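You operate a simulated robot arm through the tools that you are given. There is no shell and no other tool.

You run a simulated robot arm. Do the job below in one go: nothing can be reset, and whatever is moved stays where it is left.

TASK
Give the short clear bottle one stroke, fit the black pump and crimp it on.
Fine: knobs as they stand; one pull under the 15 mm head; the holder back at LOAD.
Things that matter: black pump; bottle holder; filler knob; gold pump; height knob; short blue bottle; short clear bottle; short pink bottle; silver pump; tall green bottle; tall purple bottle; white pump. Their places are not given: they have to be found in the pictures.

It is judged by the outcome, as a careful person would: the job done as asked, and still so three seconds after it is handed in. It fails if anything else is knocked over, pushed out of place, dropped, spilled or broken.

THE ROBOT
A 6-joint arm with a two-finger gripper, fixed in place. Base frame: the origin is on the floor under the middle of its stand, x ahead of it, y to its left, z up. Readings come in m, degrees, newtons and seconds.
It reaches about 1.572 m from its shoulder. Its first joint turns from -166.0 to 166.0 degrees. Payload 2.45 kg.
The tool frame sits at the grasp point between the pads (the TCP): z along the fingers, y along the line on which they close. The tips reach 0.02 m beyond it. The gripper opens to 0.14 m; its body begins 0.168 m behind the TCP.
Orientation is told as [roll, pitch, yaw] about the base's x, y, z axes, in that order, counted from this pose: with the fingers straight down and closing along the base's y, the tool's x points along the base's -x, its y along +y and its z along -z.

THE INTERFACE
- The arm moves only by the tool play_rows. Its argument "motion" is a list of rows, each a list of 3 entries, a list of its own where there are three numbers: the closure, from 0 (fully open) to 1 (shut), then the shift along the base's x, y, z in m, then the turn, a rotation vector about the base's x, y, z in degrees. In form: [[grip, [tx, ty, tz], [wx, wy, wz]], ...]. A call has 1 to 20 rows; each row is the pose to reach, as a shift and turn from the pose commanded when the call began. Each row takes 0.2 s and may step no farther than 0.05 m and 8.6 degrees from the row before; otherwise, or with a gripper value out of range, the whole call is refused. Where a pose cannot be reached the arm comes as near as it can. A force on the tool above 80 N (or 10 N above the force at the start of the call, whichever is more), or a blocked arm, ends the call early, and 0.2 s more pass. The fingers move at their own pace (about 0.045 m/s each) and stop on an object; they squeeze with about 42 N. The grip force told is the motor's: it shows also when the fingers shut on nothing. Time passes only in rows, and 0.2 s behind the last, so rows that repeat a pose let the fingers close. The reply holds the time, the measured pose of the TCP, the force on the tool along the base axes, the opening and the grip force, in the units named above and with some noise, with the torque about the TCP (base axes, N m) and any sound that the robot's microphone picked up.
- Cameras (640 x 400 px; columns grow to the right, rows downward): "scene" is fixed at [0.0518, 0.4986, 1.4187]; the picture's right is [-0.13, -0.99, 0.00], its down [-0.46, 0.06, -0.89] and it looks along [0.88, -0.12, -0.47] (base axes); focal length 322 px, centre (320, 200). "wrist" rides on the gripper at [0.078, 0.011, -0.209] in the tool frame; the picture's right is [-0.14, 0.99, 0.00], its down [-0.92, -0.13, -0.37] and it looks along [-0.37, -0.05, 0.93] (tool axes); focal length 280 px, centre (320, 200).
- get_image(camera): a new picture of that camera. The clock stands still meanwhile.
- measure_at(camera, pixels): for up to 12 pixels [column, row] of the newest picture of that camera ("zoom" is the newest enlarged one), the place [x, y, z] in the base frame of the surface seen there, good to about 0.002 m. The clock stands still meanwhile.
- inspect(camera, box): a new picture of the part [left, top, right, bottom] of that camera's present view, enlarged. The clock stands still meanwhile.
- sign_off(): hands the job in; it is judged then, once.

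Unless the task says otherwise, let go and move clear before handing in.

The tools are called after "Emit:" as name(argument=value, ...) on one line, values as JSON. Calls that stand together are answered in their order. play_rows: Moves the arm, as the interface text tells. Its arguments: {"type":"object","properties":{"motion":{"type":"array","items":{"type":"array"}}},"required":["motion"]} The other tools are called the same way: get_image (camera) takes a picture; measure_at (camera, pixels) gives the place of the surface under pixels of a picture; inspect (camera, box) takes an enlarged picture of a part of a camera's view; sign_off () hands the job in.

At the start:

```text
time: 0.0
tool_pos: [0.7437, 0.2508, 1.2818]
ee_rot: [0.0, -0.1, 0.0]
contact_force: [-0.3, -0.8, -0.4]
torque: [-0.03, 0.02, 0.0]
opening: 0.1402
gripper_force: 0.0
```

scene: 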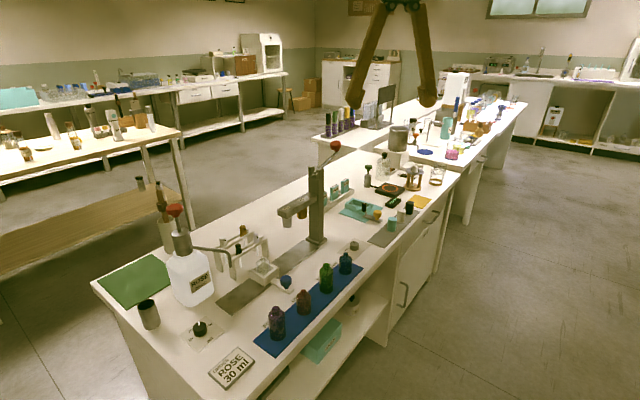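
wrist: 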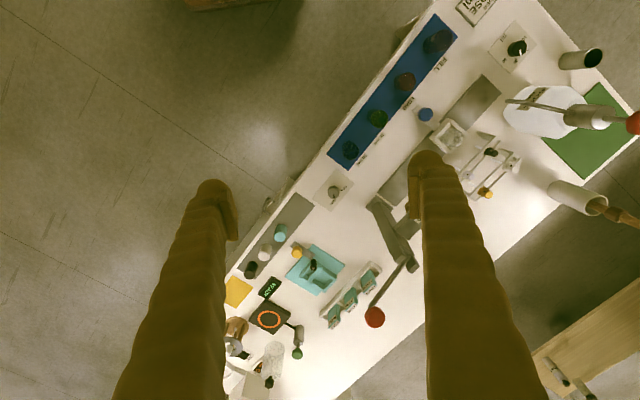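

The scene shows a perfume bench: a blue mat with four bottles (around pixels 277,320 to 345,262), a filler with a red-knobbed lever (175,212) and a crimping press (318,200). I'll enlarge parts of the view before moving anything.

Emit:
inspect(camera="scene", box=[80, 170, 280, 395])

Emit:
inspect(camera="scene", box=[220, 130, 380, 350])

Emit:
inspect(camera="scene", box=[330, 130, 460, 260])

Emit:
inspect(camera="wrist", box=[320, 0, 640, 200])

Emit:
inspect(camera="wrist", box=[210, 160, 430, 400])

```text
1.78 times, centred on (180, 282) of scene
```

zoom: 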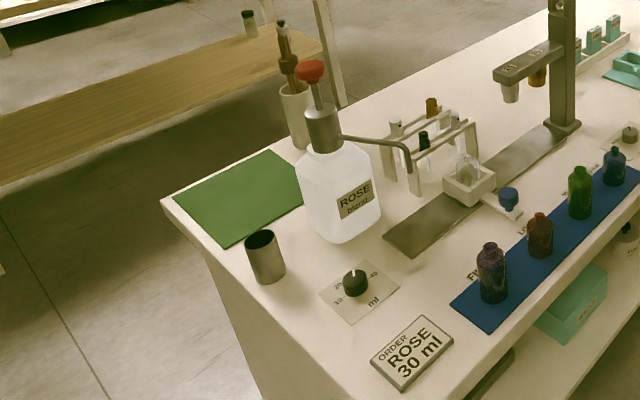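

```text
1.82 times, centred on (300, 240) of scene
```

zoom: 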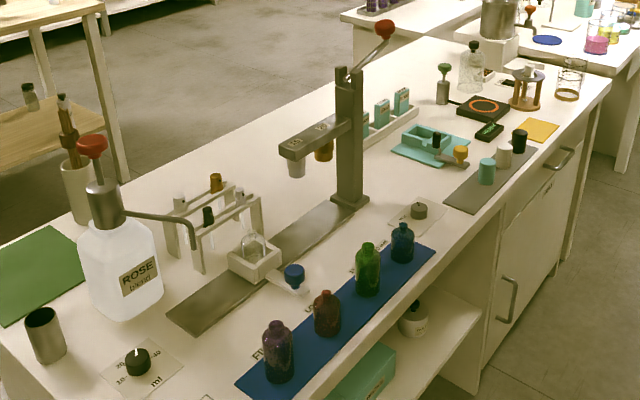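

```text
3.08 times, centred on (395, 195) of scene
```

zoom: 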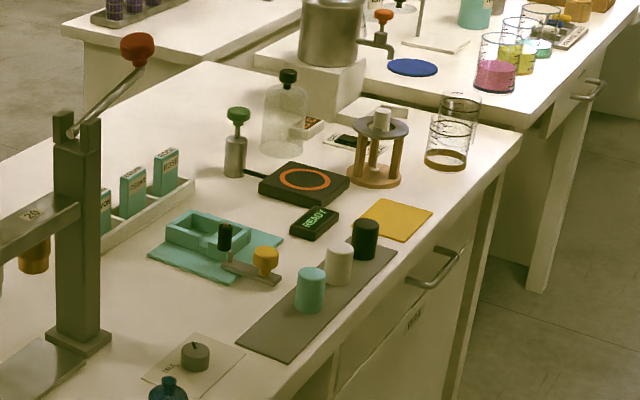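

```text
2.00 times, centred on (480, 100) of wrist
```

zoom: 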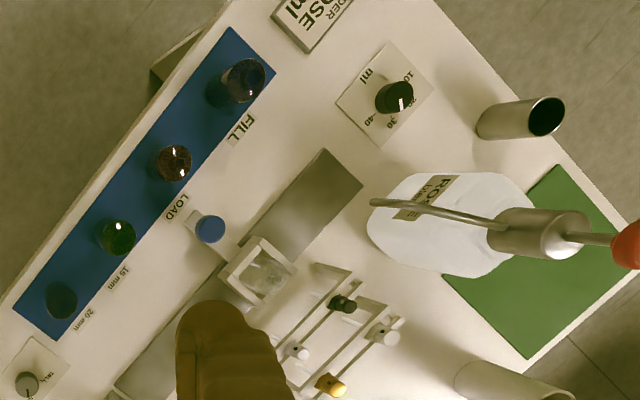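

```text
1.67 times, centred on (320, 280) of wrist
```

zoom: 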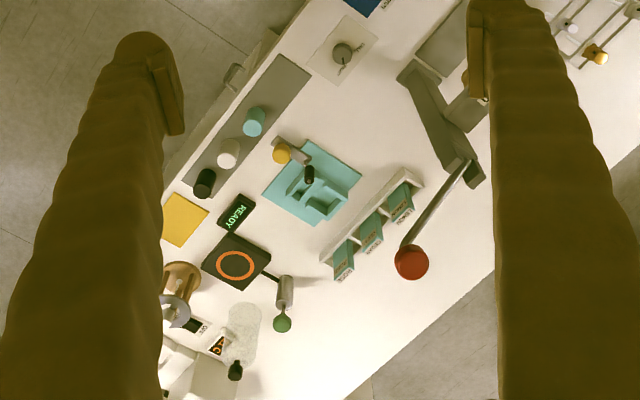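

The holder with a blue handle (about 262,270 in the scene) seems to carry a clear bottle already, and the rack with pumps is near (240,245). I'll zoom in further on each of these.

Emit:
inspect(camera="scene", box=[210, 220, 310, 310])

Emit:
inspect(camera="scene", box=[270, 130, 360, 260])

Emit:
inspect(camera="scene", box=[250, 235, 380, 355])

Emit:
inspect(camera="scene", box=[140, 195, 260, 315])

Emit:
inspect(camera="wrist", box=[400, 90, 530, 210])

```text
4.44 times, centred on (260, 265) of scene
```

zoom: 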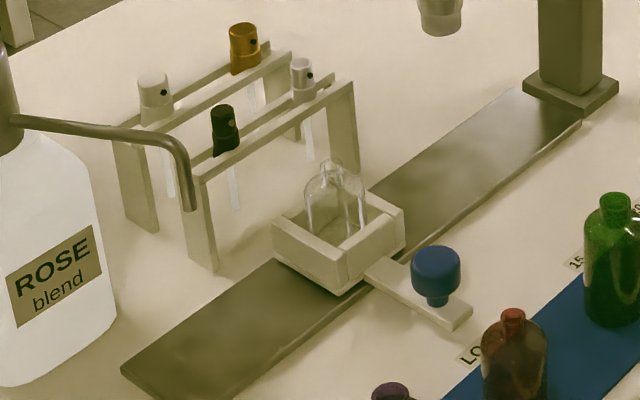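

```text
3.08 times, centred on (315, 195) of scene
```

zoom: 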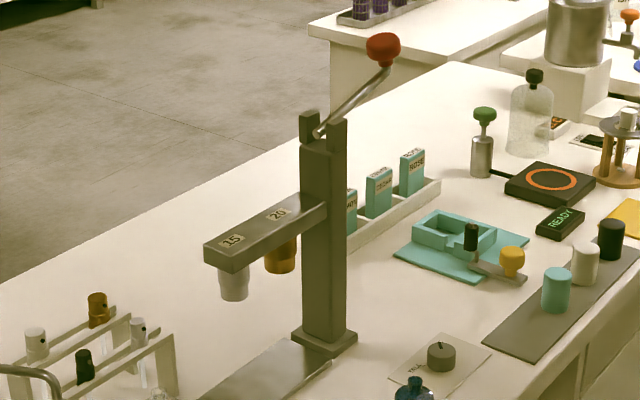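

```text
3.33 times, centred on (315, 295) of scene
```

zoom: 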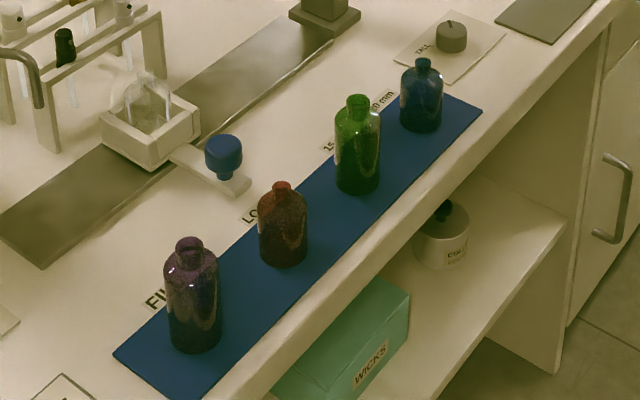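

```text
3.33 times, centred on (200, 255) of scene
```

zoom: 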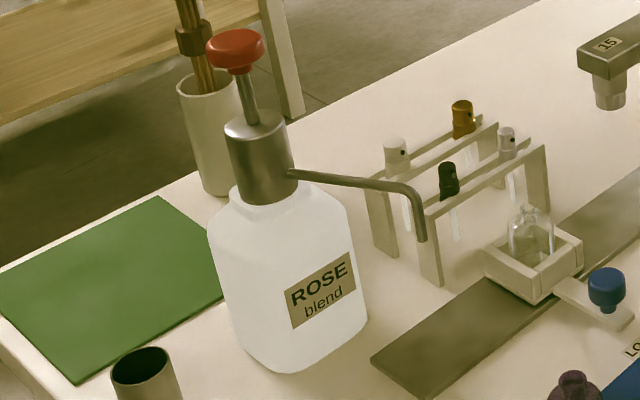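

```text
3.33 times, centred on (465, 150) of wrist
```

zoom: 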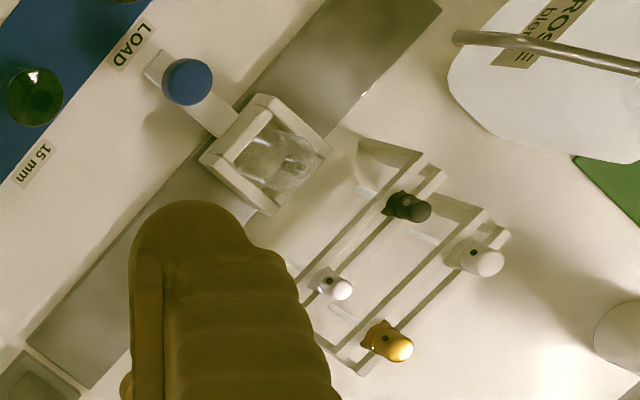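

The short clear bottle already sits in the holder at LOAD, and the black pump is in the rack's front row (scene px ~260,250). I'll measure key points on the rail, holder, rack, filler and press.

Emit:
get_image(camera="scene")

Emit:
measure_at(camera="scene", pixels=[[238, 303], [310, 258], [308, 279], [300, 292], [286, 277], [298, 246], [175, 208], [180, 240], [222, 251], [335, 146], [313, 172], [317, 240]])

Emit:
inspect(camera="scene", box=[225, 220, 305, 300])

```text
taken
```

scene: 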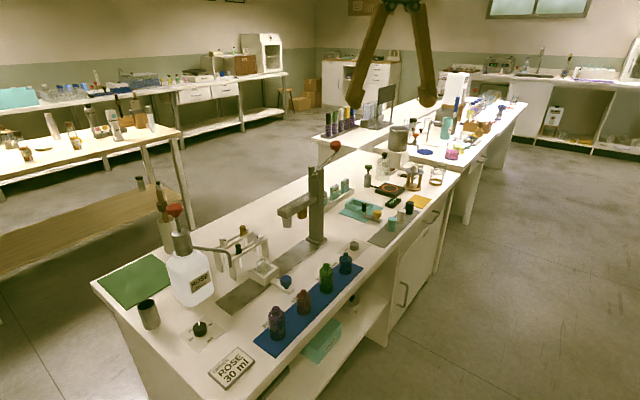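

```text
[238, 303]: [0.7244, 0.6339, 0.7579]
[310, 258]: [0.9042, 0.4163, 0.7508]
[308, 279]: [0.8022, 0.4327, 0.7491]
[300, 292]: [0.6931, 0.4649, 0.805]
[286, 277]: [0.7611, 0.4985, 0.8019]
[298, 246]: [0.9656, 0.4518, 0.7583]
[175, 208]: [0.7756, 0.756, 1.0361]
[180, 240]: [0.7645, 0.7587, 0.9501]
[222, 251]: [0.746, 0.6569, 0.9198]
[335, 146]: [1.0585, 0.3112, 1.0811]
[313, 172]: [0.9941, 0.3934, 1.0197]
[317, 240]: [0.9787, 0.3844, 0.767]
```

```text
5.00 times, centred on (265, 260) of scene
```

zoom: 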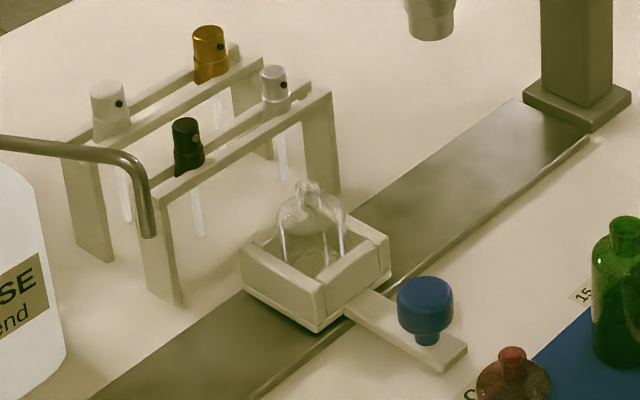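

The 5x zoom shows the black pump (187,140), holder box (315,260), bottle neck (307,188) and blue knob (425,300) clearly. I'll measure those in the zoom.

Emit:
measure_at(camera="zoom", pixels=[[186, 123], [187, 150], [190, 172], [307, 183], [310, 205], [425, 285], [425, 315], [458, 355], [355, 315], [322, 288], [388, 238], [242, 248]])

Emit:
measure_at(camera="zoom", pixels=[[140, 205], [150, 235], [25, 142], [125, 150], [315, 320], [262, 395], [588, 137], [515, 102], [430, 25], [430, 36], [275, 70], [208, 32]])

```text
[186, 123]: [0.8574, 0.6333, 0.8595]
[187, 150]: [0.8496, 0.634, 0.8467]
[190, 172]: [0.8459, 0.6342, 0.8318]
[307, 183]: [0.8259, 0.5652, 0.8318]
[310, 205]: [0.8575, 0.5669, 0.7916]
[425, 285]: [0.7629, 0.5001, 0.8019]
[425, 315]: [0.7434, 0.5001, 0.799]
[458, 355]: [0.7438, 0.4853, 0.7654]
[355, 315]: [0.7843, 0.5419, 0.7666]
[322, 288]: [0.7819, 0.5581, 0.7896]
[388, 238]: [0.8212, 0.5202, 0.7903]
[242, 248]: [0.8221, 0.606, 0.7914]
```

```text
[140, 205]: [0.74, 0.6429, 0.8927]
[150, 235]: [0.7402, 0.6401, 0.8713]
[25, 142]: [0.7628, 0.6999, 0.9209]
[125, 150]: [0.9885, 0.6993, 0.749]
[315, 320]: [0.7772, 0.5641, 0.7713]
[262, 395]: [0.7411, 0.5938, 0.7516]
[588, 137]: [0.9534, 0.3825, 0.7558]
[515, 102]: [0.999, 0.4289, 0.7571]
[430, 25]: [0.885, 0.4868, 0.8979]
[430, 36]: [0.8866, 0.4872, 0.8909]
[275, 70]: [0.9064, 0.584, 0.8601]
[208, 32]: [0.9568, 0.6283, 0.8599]
```

The rail runs along base direction (0.707,-0.707), with the spout tip near (0.740,0.640,0.87) and the 15 mm head near (0.885,0.487,0.89). Next I'll measure the gripper fingers from the wrist view, and then the press lever, heads and mat bottles.

Emit:
get_image(camera="wrist")

Emit:
measure_at(camera="wrist", pixels=[[215, 185], [198, 190], [230, 230], [190, 260], [150, 380], [424, 155], [410, 190], [440, 180], [470, 260], [530, 380], [235, 210], [410, 215]])

Emit:
inspect(camera="scene", box=[270, 130, 360, 250])

Emit:
measure_at(camera="zoom", pixels=[[382, 46], [375, 75], [330, 128], [338, 122], [310, 115], [325, 155], [262, 225], [232, 250], [234, 285], [280, 255], [280, 268], [230, 298]])

```text
taken
```

wrist: 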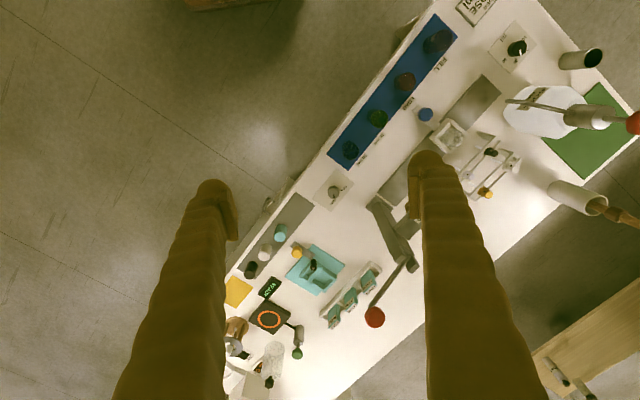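

```text
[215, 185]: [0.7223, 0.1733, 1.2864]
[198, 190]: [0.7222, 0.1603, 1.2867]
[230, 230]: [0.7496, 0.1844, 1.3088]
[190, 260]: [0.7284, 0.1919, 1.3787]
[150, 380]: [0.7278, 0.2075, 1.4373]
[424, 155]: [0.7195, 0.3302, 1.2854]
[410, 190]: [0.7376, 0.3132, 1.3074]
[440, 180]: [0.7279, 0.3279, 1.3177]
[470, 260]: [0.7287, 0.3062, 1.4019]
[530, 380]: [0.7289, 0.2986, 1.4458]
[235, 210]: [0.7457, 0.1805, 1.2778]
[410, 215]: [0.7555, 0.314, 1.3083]
```

```text
3.33 times, centred on (315, 190) of scene
```

zoom: 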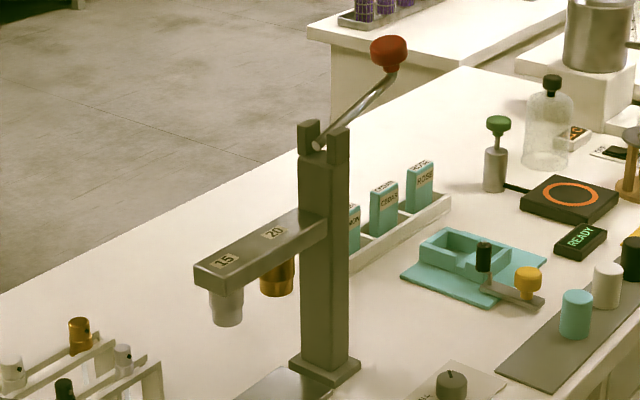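

```text
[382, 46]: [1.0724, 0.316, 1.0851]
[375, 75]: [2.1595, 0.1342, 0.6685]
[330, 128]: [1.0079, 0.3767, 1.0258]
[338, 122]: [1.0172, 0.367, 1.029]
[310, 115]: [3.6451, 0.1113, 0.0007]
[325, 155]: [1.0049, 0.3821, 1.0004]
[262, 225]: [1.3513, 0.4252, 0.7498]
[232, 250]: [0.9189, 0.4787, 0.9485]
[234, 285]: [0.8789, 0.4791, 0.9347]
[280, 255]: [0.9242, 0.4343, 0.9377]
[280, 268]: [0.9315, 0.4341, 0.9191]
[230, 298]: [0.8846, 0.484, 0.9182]
```

The fingertips are about 0.04 m wide and 0.02 m thick, and the lever ball is near (1.07,0.316,1.08) with its pivot near (1.005,0.378,1.02). I'll measure the mat bottles, the labels and the filler plunger next.

Emit:
inspect(camera="scene", box=[235, 235, 375, 355])

Emit:
measure_at(camera="zoom", pixels=[[214, 243], [219, 300], [306, 185], [310, 235], [382, 98], [382, 140], [446, 62], [446, 100], [175, 300], [275, 215], [345, 145], [405, 95]])

Emit:
inspect(camera="scene", box=[150, 190, 240, 280])

Emit:
measure_at(camera="zoom", pixels=[[260, 75], [262, 60], [268, 90], [270, 120], [265, 155], [250, 170], [310, 195], [420, 215], [460, 250], [466, 280], [466, 270], [280, 155]])

```text
3.33 times, centred on (305, 295) of scene
```

zoom: 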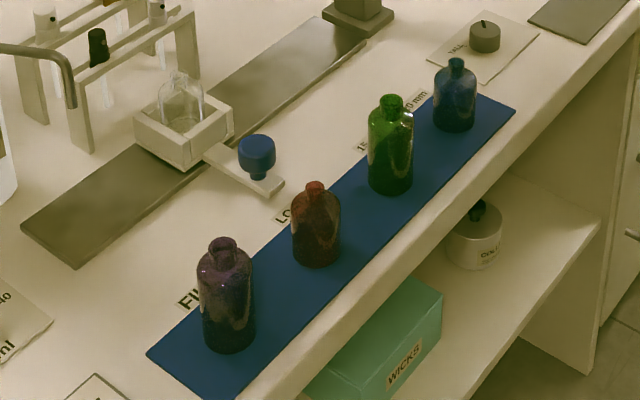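

```text
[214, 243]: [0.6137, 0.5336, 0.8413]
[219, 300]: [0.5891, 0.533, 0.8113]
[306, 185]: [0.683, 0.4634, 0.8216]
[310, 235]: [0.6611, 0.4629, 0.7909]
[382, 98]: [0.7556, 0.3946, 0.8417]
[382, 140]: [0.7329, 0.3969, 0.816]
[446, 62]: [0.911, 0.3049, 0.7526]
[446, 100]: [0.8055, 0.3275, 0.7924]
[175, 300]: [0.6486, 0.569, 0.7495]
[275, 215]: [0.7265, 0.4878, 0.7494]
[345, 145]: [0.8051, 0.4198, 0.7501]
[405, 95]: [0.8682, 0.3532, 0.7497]
```

```text
4.44 times, centred on (195, 235) of scene
```

zoom: 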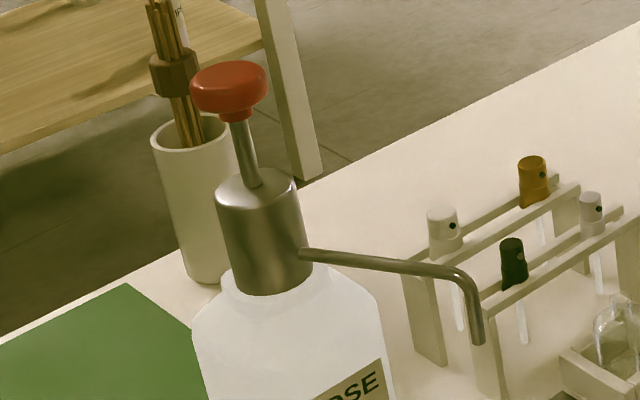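

```text
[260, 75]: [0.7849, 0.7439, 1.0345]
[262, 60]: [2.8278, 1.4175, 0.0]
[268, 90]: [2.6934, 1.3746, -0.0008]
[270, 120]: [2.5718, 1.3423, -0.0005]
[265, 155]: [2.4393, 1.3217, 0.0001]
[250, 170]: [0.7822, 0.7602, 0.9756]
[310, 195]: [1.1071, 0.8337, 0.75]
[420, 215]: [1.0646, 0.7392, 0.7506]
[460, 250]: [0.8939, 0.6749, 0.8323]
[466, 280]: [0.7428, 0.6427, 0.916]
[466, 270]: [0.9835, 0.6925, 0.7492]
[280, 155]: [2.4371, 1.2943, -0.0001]
```

The mat bottles stand at n≈0.82 in rail coordinates, clear of the blue knob at n≈0.89. I'll pin down the blue knob, the red plunger and the bottle neck more exactly.

Emit:
measure_at(camera="zoom", pixels=[[228, 66], [228, 75], [228, 85], [228, 95], [200, 80], [215, 70], [245, 70], [245, 150], [480, 335], [482, 342], [475, 342], [465, 300]])

Emit:
inspect(camera="scene", box=[250, 250, 310, 300])

Emit:
measure_at(camera="zoom", pixels=[[485, 215], [485, 232], [460, 222], [510, 222], [485, 250], [485, 265], [488, 300], [400, 260], [520, 320], [300, 60], [310, 75], [300, 90]])

```text
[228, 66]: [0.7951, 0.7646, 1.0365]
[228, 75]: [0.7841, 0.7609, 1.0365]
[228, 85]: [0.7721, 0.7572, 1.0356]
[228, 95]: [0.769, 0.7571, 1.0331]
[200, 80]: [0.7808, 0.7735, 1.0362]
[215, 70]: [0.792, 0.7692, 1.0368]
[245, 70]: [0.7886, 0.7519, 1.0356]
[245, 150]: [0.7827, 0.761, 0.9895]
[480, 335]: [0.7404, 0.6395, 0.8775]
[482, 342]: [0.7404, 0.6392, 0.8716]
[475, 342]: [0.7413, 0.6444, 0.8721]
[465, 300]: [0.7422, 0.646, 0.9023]
```

```text
8.00 times, centred on (280, 275) of scene
```

zoom: 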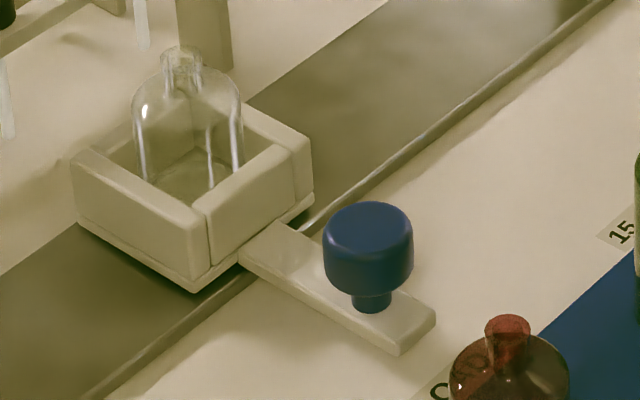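

```text
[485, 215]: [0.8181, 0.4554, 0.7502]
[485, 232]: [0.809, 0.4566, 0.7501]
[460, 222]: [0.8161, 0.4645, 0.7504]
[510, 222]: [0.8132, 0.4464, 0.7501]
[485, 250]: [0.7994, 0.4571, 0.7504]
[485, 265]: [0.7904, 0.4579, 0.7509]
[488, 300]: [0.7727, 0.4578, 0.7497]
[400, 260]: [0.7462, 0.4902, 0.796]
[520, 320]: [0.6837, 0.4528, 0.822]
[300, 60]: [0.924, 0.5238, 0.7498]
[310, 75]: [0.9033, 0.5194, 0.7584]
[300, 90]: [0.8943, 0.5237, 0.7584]
```

I need the knob and neck pixels: the knob is at zoom (368,235) and the neck at (180,55). I'll measure them.

Emit:
measure_at(camera="zoom", pixels=[[368, 212], [368, 225], [368, 240], [332, 225], [405, 225], [368, 260], [372, 300], [180, 50], [165, 55], [198, 60], [182, 75], [140, 150]])

Emit:
measure_at(camera="zoom", pixels=[[82, 155], [200, 205], [300, 140], [200, 225], [185, 108], [250, 110], [200, 265], [200, 285], [310, 200], [300, 250], [400, 350], [433, 315]])

```text
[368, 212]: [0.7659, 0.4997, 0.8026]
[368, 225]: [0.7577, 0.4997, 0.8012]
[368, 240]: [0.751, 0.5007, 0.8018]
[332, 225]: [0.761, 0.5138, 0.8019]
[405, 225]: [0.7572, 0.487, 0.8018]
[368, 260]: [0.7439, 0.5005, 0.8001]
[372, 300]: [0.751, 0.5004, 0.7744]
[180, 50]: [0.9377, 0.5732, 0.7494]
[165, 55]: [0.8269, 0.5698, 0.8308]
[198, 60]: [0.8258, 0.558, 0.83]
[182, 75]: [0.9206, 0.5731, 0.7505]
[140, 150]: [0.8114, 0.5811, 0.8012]
```

```text
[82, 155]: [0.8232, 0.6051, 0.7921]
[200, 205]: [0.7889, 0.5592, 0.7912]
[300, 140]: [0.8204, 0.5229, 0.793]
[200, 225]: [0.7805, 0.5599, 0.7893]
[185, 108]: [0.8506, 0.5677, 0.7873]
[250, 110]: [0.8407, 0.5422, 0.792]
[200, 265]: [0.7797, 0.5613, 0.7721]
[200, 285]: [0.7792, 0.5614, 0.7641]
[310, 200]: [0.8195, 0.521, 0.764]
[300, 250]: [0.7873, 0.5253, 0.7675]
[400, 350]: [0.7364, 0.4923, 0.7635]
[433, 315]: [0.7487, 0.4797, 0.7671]
```

The blue knob centres at about (0.758,0.500) with its top at z 0.802 and diameter 0.029; the spout tip is at (0.745,0.642,0.87), so FILL is about 0.11 m up the rail from LOAD. I'll move above the knob with yaw 45° so the fingers close along the rail, and half-close the gripper.

Emit:
play_rows(motion=[[0.0, [0.0014, 0.025, -0.023], [0, 0, 4.5]], [0.1, [0.0029, 0.05, -0.046], [0, 0, 9]], [0.2, [0.0043, 0.075, -0.069], [0, 0, 13.5]], [0.3, [0.0057, 0.1, -0.092], [0, 0, 18]], [0.4, [0.0072, 0.125, -0.115], [0, 0, 22.5]], [0.5, [0.0086, 0.15, -0.138], [0, 0, 27]], [0.5, [0.01, 0.175, -0.161], [0, 0, 31.5]], [0.5, [0.0114, 0.2, -0.184], [0, 0, 36]], [0.5, [0.0129, 0.225, -0.207], [0, 0, 40.5]], [0.5, [0.0143, 0.2495, -0.23], [0, 0, 45]], [0.5, [0.0143, 0.2495, -0.23], [0, 0, 45]]])

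Emit:
get_image(camera="wrist")

Emit:
get_image(camera="scene")

```text
time: 2.4
tool_pos: [0.7585, 0.4998, 1.0491]
ee_rot: [-0.1, 0.0, 44.9]
contact_force: [0.0, 0.3, -0.3]
torque: [-0.01, -0.01, -0.01]
opening: 0.0701
gripper_force: 0.0
```

```text
taken
```

wrist: 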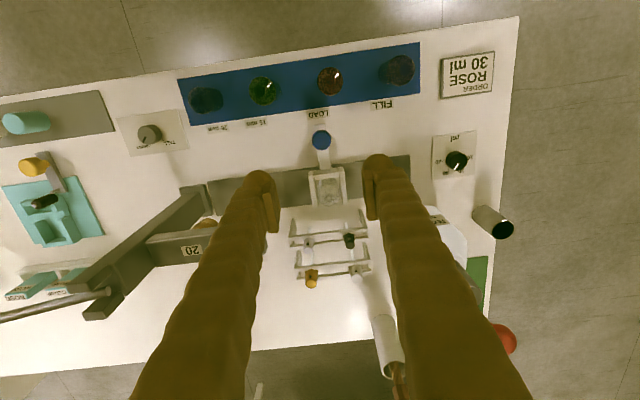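

```text
taken
```

scene: 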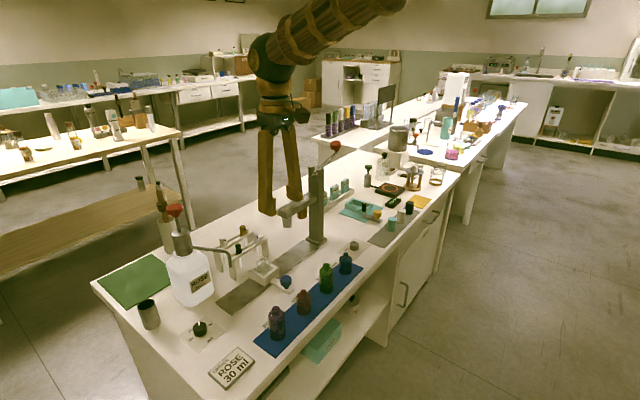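

The wrist view now shows the labels FILL (380,104), LOAD (317,115), 15 mm (256,122) and 20 mm (218,127), plus the knob (321,140). I'll measure them for the station spacing.

Emit:
measure_at(camera="wrist", pixels=[[381, 104], [318, 114], [256, 123], [218, 127], [321, 139], [321, 133], [330, 139], [312, 140], [327, 180], [462, 160], [150, 135], [349, 238]])

Emit:
inspect(camera="wrist", box=[270, 90, 400, 220])

Emit:
measure_at(camera="zoom", pixels=[[322, 175], [300, 175], [345, 175], [322, 150], [310, 90], [350, 85], [450, 65], [500, 60], [290, 260], [365, 250], [370, 360], [300, 370]])

Emit:
inspect(camera="wrist", box=[420, 100, 520, 200])

Emit:
inspect(camera="wrist", box=[100, 100, 200, 180])

```text
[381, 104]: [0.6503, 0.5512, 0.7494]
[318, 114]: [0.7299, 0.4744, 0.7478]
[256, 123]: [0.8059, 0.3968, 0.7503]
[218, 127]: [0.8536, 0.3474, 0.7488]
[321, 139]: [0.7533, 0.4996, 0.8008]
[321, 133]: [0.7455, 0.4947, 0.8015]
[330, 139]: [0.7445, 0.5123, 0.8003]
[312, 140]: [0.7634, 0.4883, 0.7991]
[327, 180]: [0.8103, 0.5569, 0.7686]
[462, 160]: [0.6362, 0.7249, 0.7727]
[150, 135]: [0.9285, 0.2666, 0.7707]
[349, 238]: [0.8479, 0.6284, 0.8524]
```

```text
3.08 times, centred on (335, 155) of wrist
```

zoom: 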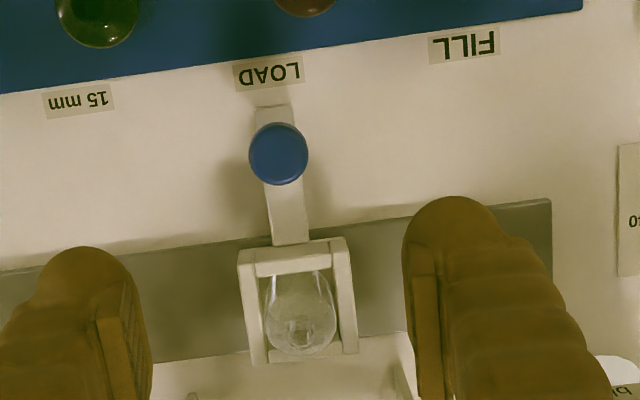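

```text
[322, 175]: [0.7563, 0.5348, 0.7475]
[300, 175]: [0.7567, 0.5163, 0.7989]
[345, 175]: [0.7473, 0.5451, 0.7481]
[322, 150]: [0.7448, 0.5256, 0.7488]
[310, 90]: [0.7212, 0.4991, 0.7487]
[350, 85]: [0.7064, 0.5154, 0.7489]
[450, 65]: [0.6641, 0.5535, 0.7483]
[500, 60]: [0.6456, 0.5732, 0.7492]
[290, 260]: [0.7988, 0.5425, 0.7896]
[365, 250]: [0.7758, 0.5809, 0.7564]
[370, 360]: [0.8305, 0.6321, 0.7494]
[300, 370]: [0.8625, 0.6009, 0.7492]
```

```text
4.00 times, centred on (470, 150) of wrist
```

zoom: 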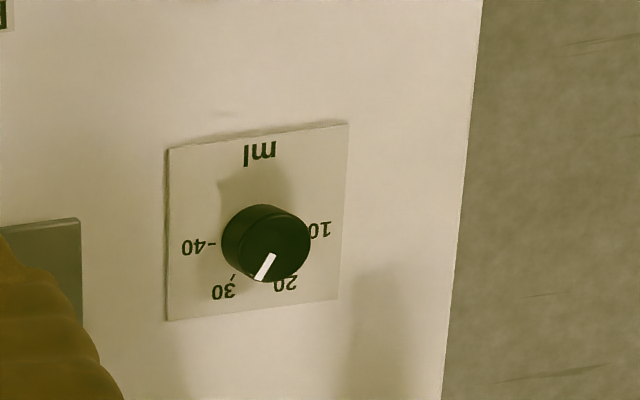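

```text
5.00 times, centred on (150, 140) of wrist
```

zoom: 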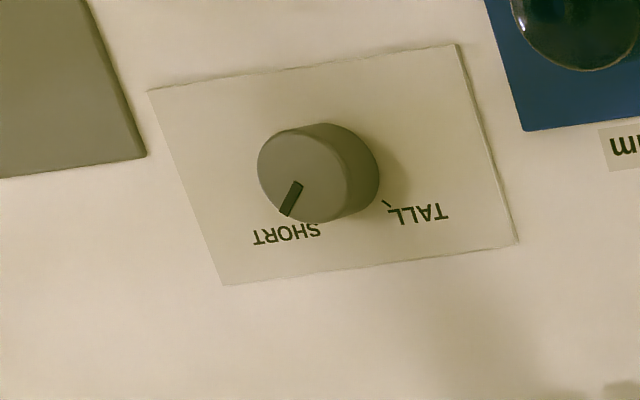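

The label spacing is 0.110 m from FILL to LOAD and 0.109 m from LOAD to 15 mm; the height knob points at SHORT and neither knob will be touched. I'll descend around the blue knob with the fingers half open.

Emit:
play_rows(motion=[[0.5, [-0.001, -0.001, -0.04], [0, 0, 0]], [0.5, [-0.002, -0.001, -0.08], [0, 0, 0]], [0.5, [-0.003, -0.001, -0.12], [0, 0, 0]], [0.5, [-0.003, -0.001, -0.16], [0, 0, 0]], [0.5, [-0.003, -0.001, -0.2], [0, 0, 0]], [0.5, [-0.003, -0.001, -0.225], [0, 0, 0]], [0.5, [-0.003, -0.001, -0.245], [0, 0, 0]], [0.5, [-0.003, -0.001, -0.258], [0, 0, 0]], [0.5, [-0.003, -0.001, -0.258], [0, 0, 0]]])

Emit:
get_image(camera="wrist")

Emit:
inspect(camera="scene", box=[210, 200, 350, 320])

```text
time: 4.4
tool_pos: [0.7544, 0.4988, 0.7931]
ee_rot: [0.0, 0.0, 45.0]
contact_force: [1.2, 0.2, -0.7]
torque: [-0.01, -0.02, 0.05]
opening: 0.07
gripper_force: 0.0
```

```text
taken
```

wrist: 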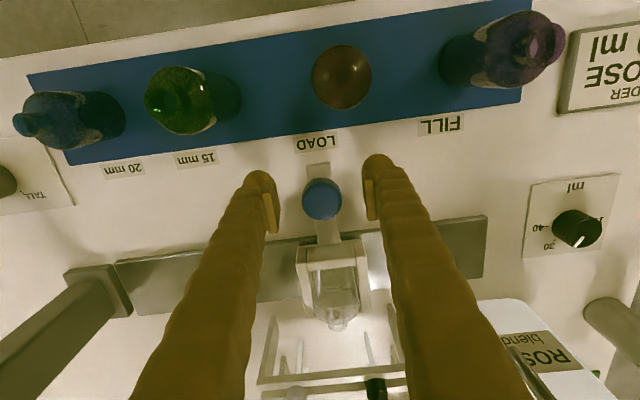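

```text
3.33 times, centred on (280, 260) of scene
```

zoom: 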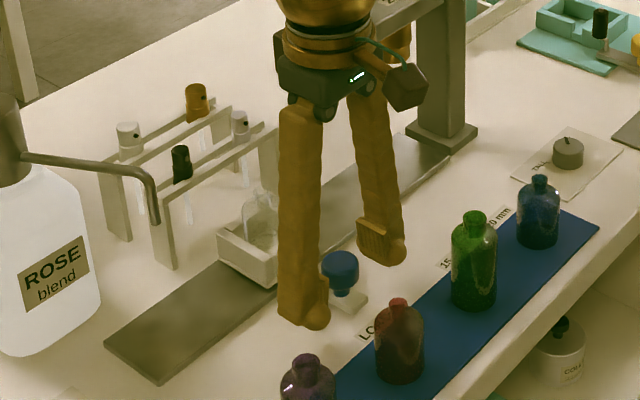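

The knob (322,199 in the wrist view) sits midway between the pads, clear of the mat bottles. I'll close on it.

Emit:
play_rows(motion=[[0.6, [0, 0, 0], [0, 0, 0]], [0.7, [0, 0, 0], [0, 0, 0]], [0.8, [0, 0, 0], [0, 0, 0]], [0.85, [0, 0, 0], [0, 0, 0]], [0.9, [0, 0, 0], [0, 0, 0]], [0.9, [0, 0, 0], [0, 0, 0]]])

Emit:
get_image(camera="wrist")

```text
time: 5.8
tool_pos: [0.7549, 0.4977, 0.7935]
ee_rot: [0.0, 0.0, 45.0]
contact_force: [-1.5, -0.3, 0.9]
torque: [-0.02, -0.03, 0.02]
opening: 0.0299
gripper_force: 44.9
```

```text
taken
```

wrist: 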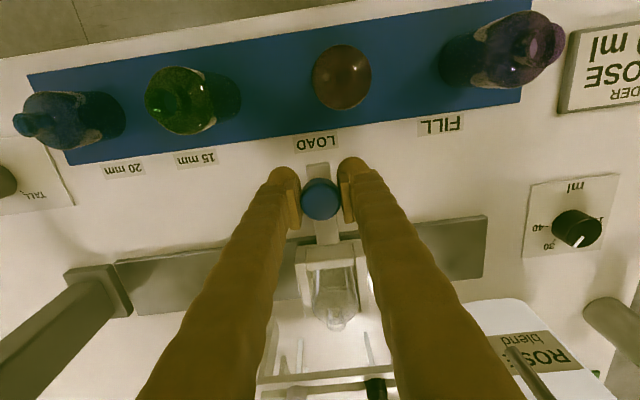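

The fingers hold the knob (opening 0.030). I'll slide the holder about 0.110 m along the rail to FILL in small steps.

Emit:
play_rows(motion=[[0.9, [-0.004, 0.004, 0], [0, 0, 0]], [0.9, [-0.01, 0.01, 0], [0, 0, 0]], [0.9, [-0.016, 0.016, 0], [0, 0, 0]], [0.9, [-0.022, 0.022, 0], [0, 0, 0]], [0.9, [-0.028, 0.028, 0], [0, 0, 0]], [0.9, [-0.034, 0.034, 0], [0, 0, 0]], [0.9, [-0.04, 0.04, 0], [0, 0, 0]], [0.9, [-0.046, 0.046, 0], [0, 0, 0]], [0.9, [-0.052, 0.052, 0], [0, 0, 0]], [0.9, [-0.058, 0.058, 0], [0, 0, 0]], [0.9, [-0.064, 0.064, 0], [0, 0, 0]], [0.9, [-0.07, 0.07, 0], [0, 0, 0]], [0.9, [-0.074, 0.074, 0], [0, 0, 0]], [0.9, [-0.0775, 0.0775, 0], [0, 0, 0]], [0.9, [-0.0775, 0.0775, 0], [0, 0, 0]]])

Emit:
get_image(camera="wrist")

Emit:
inspect(camera="scene", box=[170, 220, 290, 320])

```text
time: 9.0
tool_pos: [0.6771, 0.5774, 0.7917]
ee_rot: [0.0, 0.1, 44.9]
contact_force: [-6.3, -2.3, -21.1]
torque: [-0.05, 0.09, -0.02]
opening: 0.0287
gripper_force: 45.7
```

```text
taken
```

wrist: 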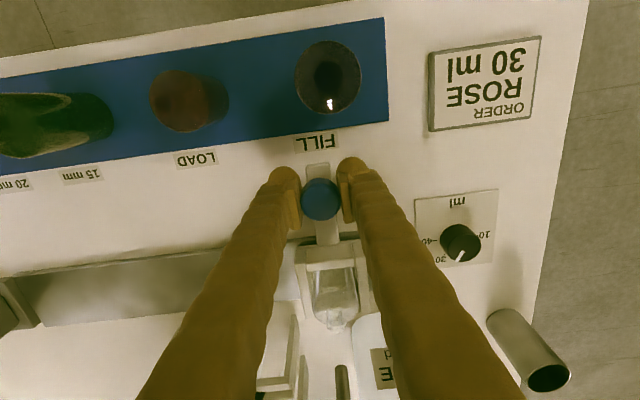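

```text
4.00 times, centred on (230, 270) of scene
```

zoom: 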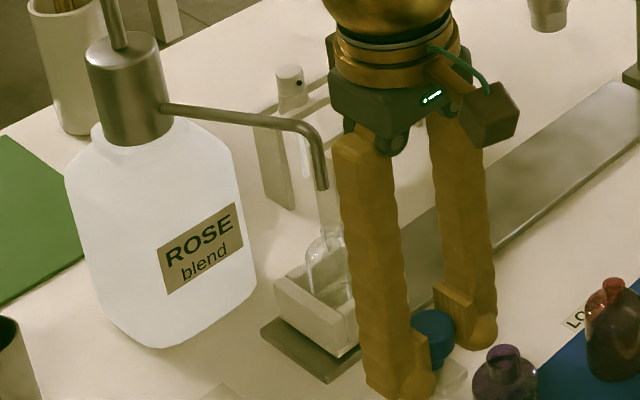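

The holder is at s≈0.0705 by the FILL label, and the neck appears under the spout (zoom 322,188). I'll zoom in to check the alignment.

Emit:
inspect(camera="scene", box=[225, 240, 275, 290])

Emit:
measure_at(camera="zoom", pixels=[[265, 10], [250, 30], [275, 30], [262, 38], [290, 140], [280, 150], [310, 150], [295, 165], [180, 230], [330, 320], [340, 300], [262, 35]])

Emit:
inspect(camera="wrist", box=[290, 230, 390, 400])

```text
8.00 times, centred on (250, 265) of scene
```

zoom: 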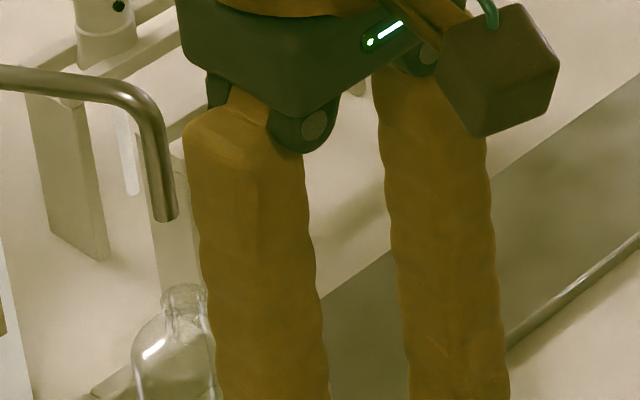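

```text
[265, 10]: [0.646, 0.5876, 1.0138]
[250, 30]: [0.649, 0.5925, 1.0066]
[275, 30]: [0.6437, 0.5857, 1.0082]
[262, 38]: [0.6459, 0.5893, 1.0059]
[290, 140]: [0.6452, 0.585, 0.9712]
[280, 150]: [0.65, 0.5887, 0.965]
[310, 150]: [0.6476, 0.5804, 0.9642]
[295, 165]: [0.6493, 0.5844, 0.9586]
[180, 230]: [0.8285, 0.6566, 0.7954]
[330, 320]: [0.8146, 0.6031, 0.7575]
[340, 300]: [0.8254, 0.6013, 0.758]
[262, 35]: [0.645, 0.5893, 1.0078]
```

```text
2.35 times, centred on (340, 315) of wrist
```

zoom: 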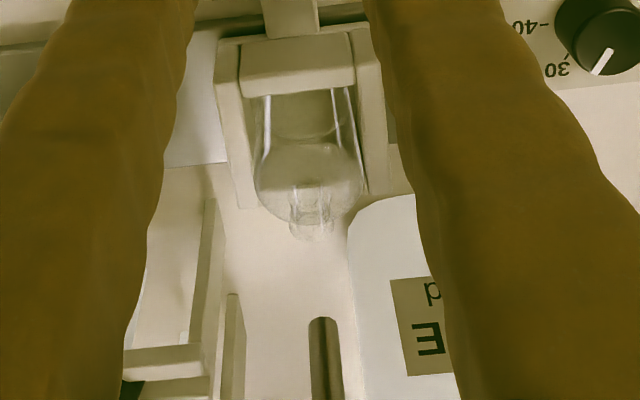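

The spout tip is at zoom (165,217) and the bottle neck at (184,293). I'll measure both edges to check the lateral offset.

Emit:
inspect(camera="scene", box=[220, 255, 245, 290])

Emit:
measure_at(camera="zoom", pixels=[[295, 110], [310, 120], [325, 122], [300, 122], [318, 110], [320, 240], [335, 232], [355, 232], [365, 238], [330, 245], [345, 250], [360, 245]])

```text
11.43 times, centred on (232, 272) of scene
```

zoom: 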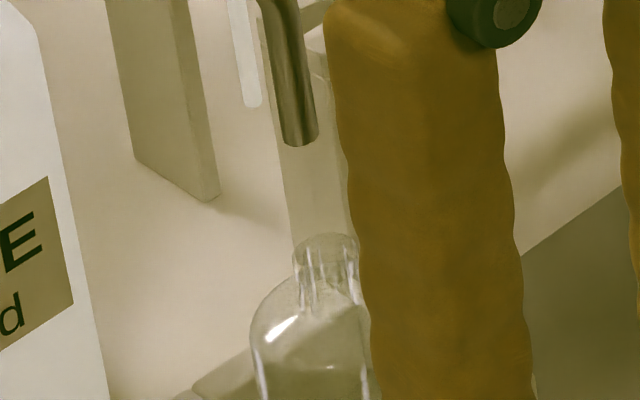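

```text
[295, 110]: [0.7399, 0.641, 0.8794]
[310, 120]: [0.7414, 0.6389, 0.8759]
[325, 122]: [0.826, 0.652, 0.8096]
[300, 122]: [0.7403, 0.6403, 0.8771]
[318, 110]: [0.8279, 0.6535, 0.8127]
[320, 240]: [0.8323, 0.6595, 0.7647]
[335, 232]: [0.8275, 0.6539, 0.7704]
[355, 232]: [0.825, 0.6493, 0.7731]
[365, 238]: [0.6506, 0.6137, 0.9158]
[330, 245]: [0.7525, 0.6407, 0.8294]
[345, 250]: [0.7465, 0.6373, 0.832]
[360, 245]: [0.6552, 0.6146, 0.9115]
```

The alignment looks within 1–3 mm. I'll use a closer wrist zoom on the neck and spout tip for a better reading.

Emit:
inspect(camera="wrist", box=[310, 300, 370, 390])

Emit:
measure_at(camera="zoom", pixels=[[302, 285], [320, 270], [335, 285], [318, 262], [325, 350], [310, 300], [285, 100], [318, 95], [260, 60], [225, 100], [300, 255], [338, 255]])

```text
4.44 times, centred on (340, 345) of wrist
```

zoom: 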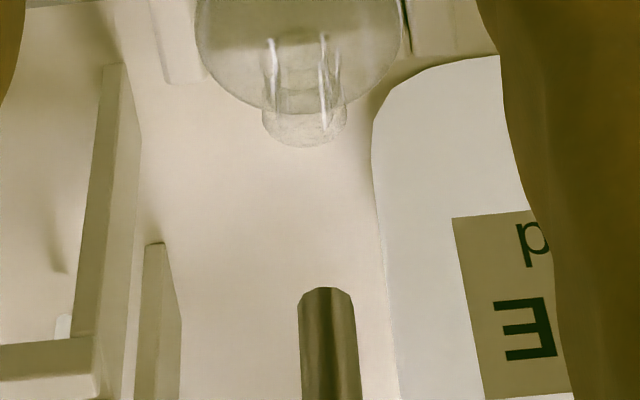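

```text
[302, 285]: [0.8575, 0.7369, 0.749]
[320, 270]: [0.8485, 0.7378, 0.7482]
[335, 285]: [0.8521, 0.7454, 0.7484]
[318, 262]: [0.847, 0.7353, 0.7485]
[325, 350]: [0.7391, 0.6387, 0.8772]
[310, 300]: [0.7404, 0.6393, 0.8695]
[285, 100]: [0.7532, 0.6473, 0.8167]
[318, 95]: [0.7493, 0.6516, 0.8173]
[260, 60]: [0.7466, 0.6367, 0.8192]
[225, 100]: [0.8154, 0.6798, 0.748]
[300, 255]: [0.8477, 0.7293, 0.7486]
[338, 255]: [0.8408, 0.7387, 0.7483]
```

Both views put the neck about 2 mm too far toward LOAD relative to the spout. I'll nudge the holder 2 mm, open, and lift straight up.

Emit:
play_rows(motion=[[0.9, [-0.0007, 0.0007, 0], [0, 0, 0]], [0.9, [-0.0014, 0.0014, 0], [0, 0, 0]], [0.9, [-0.0014, 0.0014, 0], [0, 0, 0]], [0.8, [-0.0014, 0.0014, 0], [0, 0, 0]], [0.7, [-0.0014, 0.0014, 0], [0, 0, 0]], [0.6, [-0.0014, 0.0014, 0], [0, 0, 0]], [0.5, [-0.0014, 0.0014, 0], [0, 0, 0]], [0.5, [-0.0014, 0.0014, 0], [0, 0, 0]], [0.5, [-0.0014, 0.0014, 0.01], [0, 0, 0]], [0.5, [-0.0014, 0.0014, 0.03], [0, 0, 0]], [0.5, [-0.0014, 0.0014, 0.06], [0, 0, 0]]])

Emit:
get_image(camera="wrist")

Emit:
inspect(camera="scene", box=[210, 245, 270, 300])

```text
time: 11.4
tool_pos: [0.6755, 0.5771, 0.8524]
ee_rot: [0.0, 0.0, 45.0]
contact_force: [0.7, 0.6, 0.3]
torque: [0.03, 0.02, 0.0]
opening: 0.07
gripper_force: 0.0
```

```text
taken
```

wrist: 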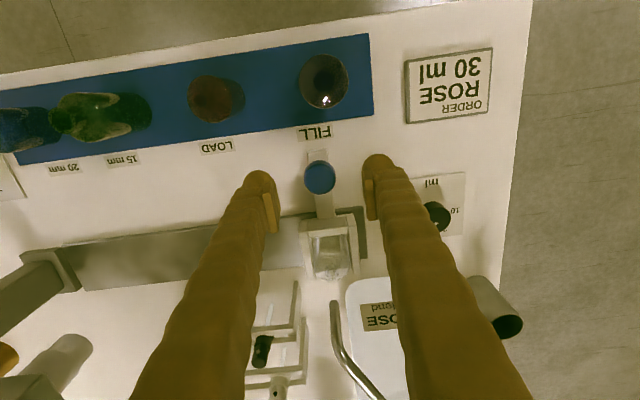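

```text
7.27 times, centred on (240, 272) of scene
```

zoom: 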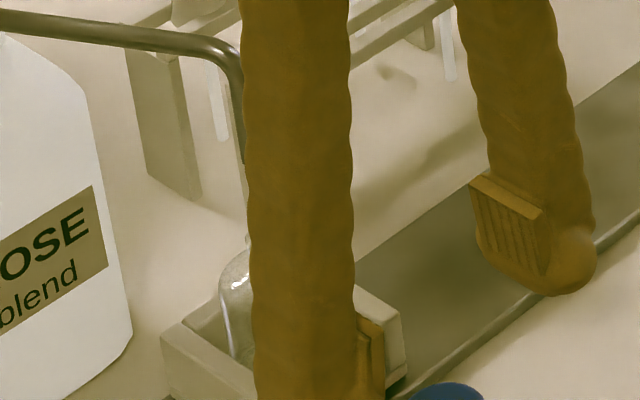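

The knob was released cleanly and the holder stays by the FILL label. I'll rise straight up to about z 1.10 while closing the fingers, then recheck spout-to-neck alignment from the scene.

Emit:
play_rows(motion=[[0.5, [0, 0, 0.04], [0, 0, 0]], [0.5, [0, 0, 0.08], [0, 0, 0]], [0.6, [0, 0, 0.12], [0, 0, 0]], [0.8, [0, 0, 0.16], [0, 0, 0]], [1.0, [0, 0, 0.2], [0, 0, 0]], [1.0, [0, 0, 0.24], [0, 0, 0]], [1.0, [0, 0, 0.27], [0, 0, 0]], [1.0, [0, 0, 0.27], [0, 0, 0]], [1.0, [0, 0, 0.27], [0, 0, 0]]])

Emit:
inspect(camera="scene", box=[215, 250, 255, 290])

Emit:
get_image(camera="wrist")

Emit:
get_image(camera="scene")

```text
time: 13.4
tool_pos: [0.6769, 0.5781, 1.1229]
ee_rot: [0.0, 0.0, 45.0]
contact_force: [0.0, -0.1, 1.5]
torque: [-0.03, 0.02, 0.01]
opening: 0.0
gripper_force: 29.1
```

```text
10.00 times, centred on (235, 270) of scene
```

zoom: 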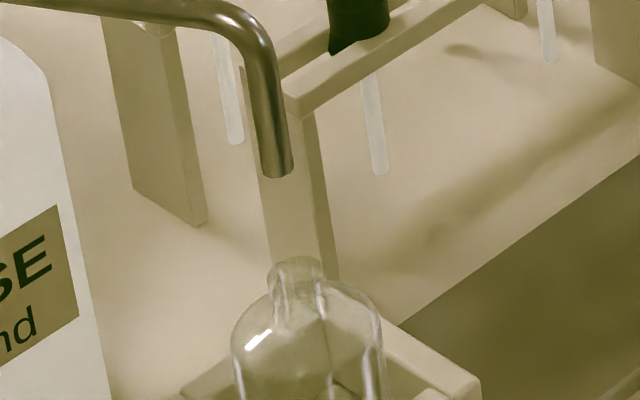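

```text
taken
```

wrist: 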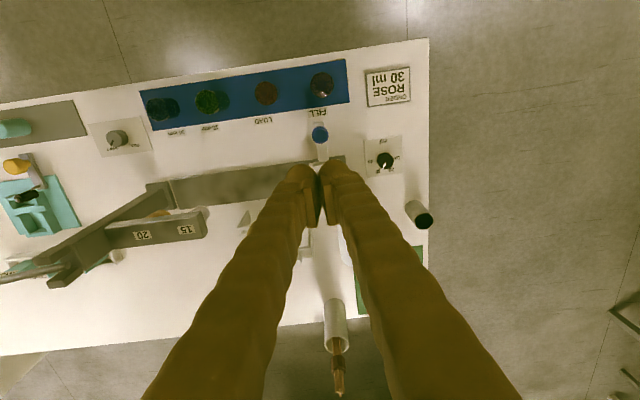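

```text
taken
```

scene: 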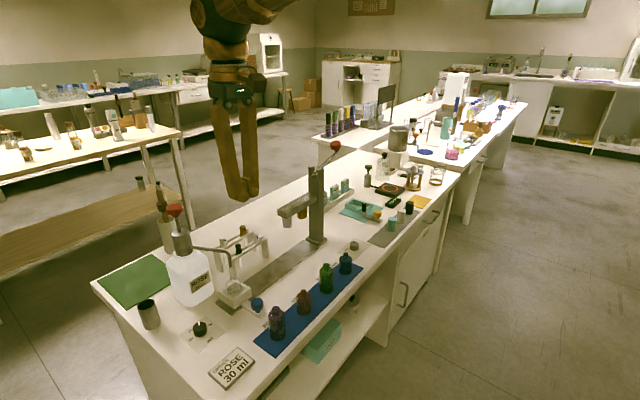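

With the view clear, the spout tip (277,177) and neck rim (296,265) line up to within about 1 mm. I'll move over the red plunger at (0.782,0.760) and photograph before pressing.

Emit:
play_rows(motion=[[1.0, [0.018, 0.03, 0], [0, 0, 0]], [1.0, [0.036, 0.06, 0], [0, 0, 0]], [1.0, [0.054, 0.091, 0], [0, 0, 0]], [1.0, [0.072, 0.122, 0], [0, 0, 0]], [1.0, [0.09, 0.152, 0], [0, 0, 0]], [1.0, [0.1055, 0.182, 0], [0, 0, 0]], [1.0, [0.1055, 0.182, -0.02], [0, 0, 0]], [1.0, [0.1055, 0.182, -0.04], [0, 0, 0]], [1.0, [0.1055, 0.182, -0.05], [0, 0, 0]]])

Emit:
inspect(camera="scene", box=[130, 170, 270, 290])

Emit:
get_image(camera="wrist")

```text
time: 15.4
tool_pos: [0.7825, 0.7605, 1.0725]
ee_rot: [0.0, 0.0, 45.0]
contact_force: [-0.1, 0.6, 0.0]
torque: [0.01, -0.02, -0.02]
opening: 0.0003
gripper_force: 29.7
```

```text
3.33 times, centred on (200, 230) of scene
```

zoom: 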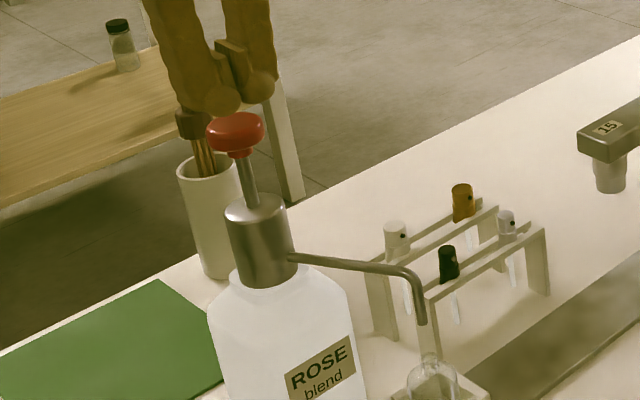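

```text
taken
```

wrist: 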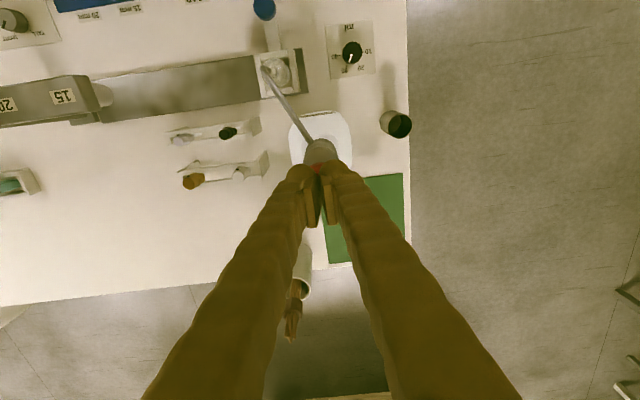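

The fingertips hover just over the red plunger. I'll use this wrist angle for one more look at the spout and neck before pressing.

Emit:
inspect(camera="wrist", box=[240, 40, 320, 120])

```text
5.00 times, centred on (280, 80) of wrist
```

zoom: 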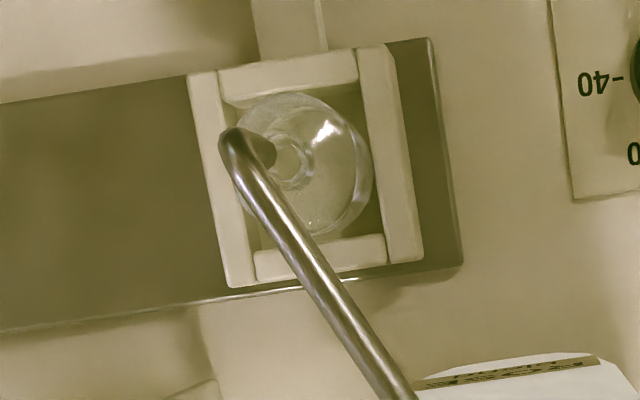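

The spout's end projects into the neck mouth (zoom 287,162), so the alignment is good. I'll press down in small steps and watch the force.

Emit:
play_rows(motion=[[1.0, [0, 0, -0.01], [0, 0, 0]], [1.0, [0, 0, -0.016], [0, 0, 0]], [1.0, [0, 0, -0.021], [0, 0, 0]], [1.0, [0, 0, -0.026], [0, 0, 0]], [1.0, [0, 0, -0.031], [0, 0, 0]]])

Emit:
inspect(camera="scene", box=[130, 170, 270, 290])

```text
time: 16.6
tool_pos: [0.7819, 0.7608, 1.0394]
ee_rot: [0.1, 0.0, 44.9]
contact_force: [1.8, -0.2, 2.8]
torque: [0.01, -0.02, -0.02]
opening: 0.0059
gripper_force: 29.8
```

```text
3.33 times, centred on (200, 230) of scene
```

zoom: 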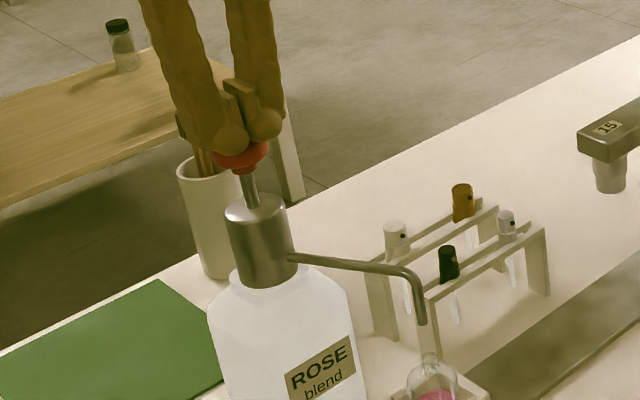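

The plunger is going down and pink liquid is entering the bottle (zoom 433,394) with only a few newtons of force. I'll continue the same stroke down.

Emit:
play_rows(motion=[[1.0, [0, 0, -0.004], [0, 0, 0]], [1.0, [0, 0, -0.008], [0, 0, 0]], [1.0, [0, 0, -0.012], [0, 0, 0]]])

Emit:
inspect(camera="scene", box=[160, 190, 260, 290])

```text
time: 17.4
tool_pos: [0.7818, 0.7598, 1.0281]
ee_rot: [0.0, 0.0, 44.9]
contact_force: [-2.2, -1.7, 4.5]
torque: [-0.01, 0.04, -0.01]
opening: 0.0059
gripper_force: 29.3
```

```text
4.00 times, centred on (210, 240) of scene
```

zoom: 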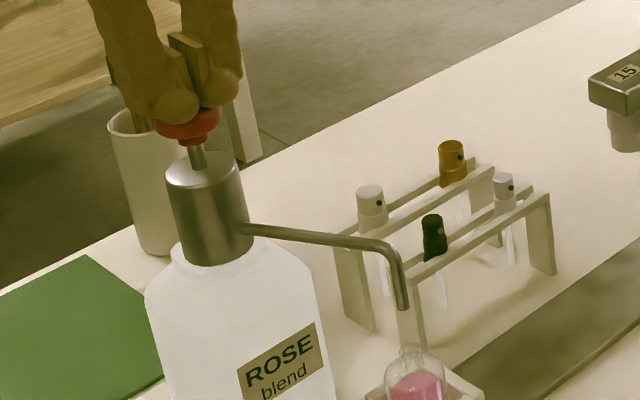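

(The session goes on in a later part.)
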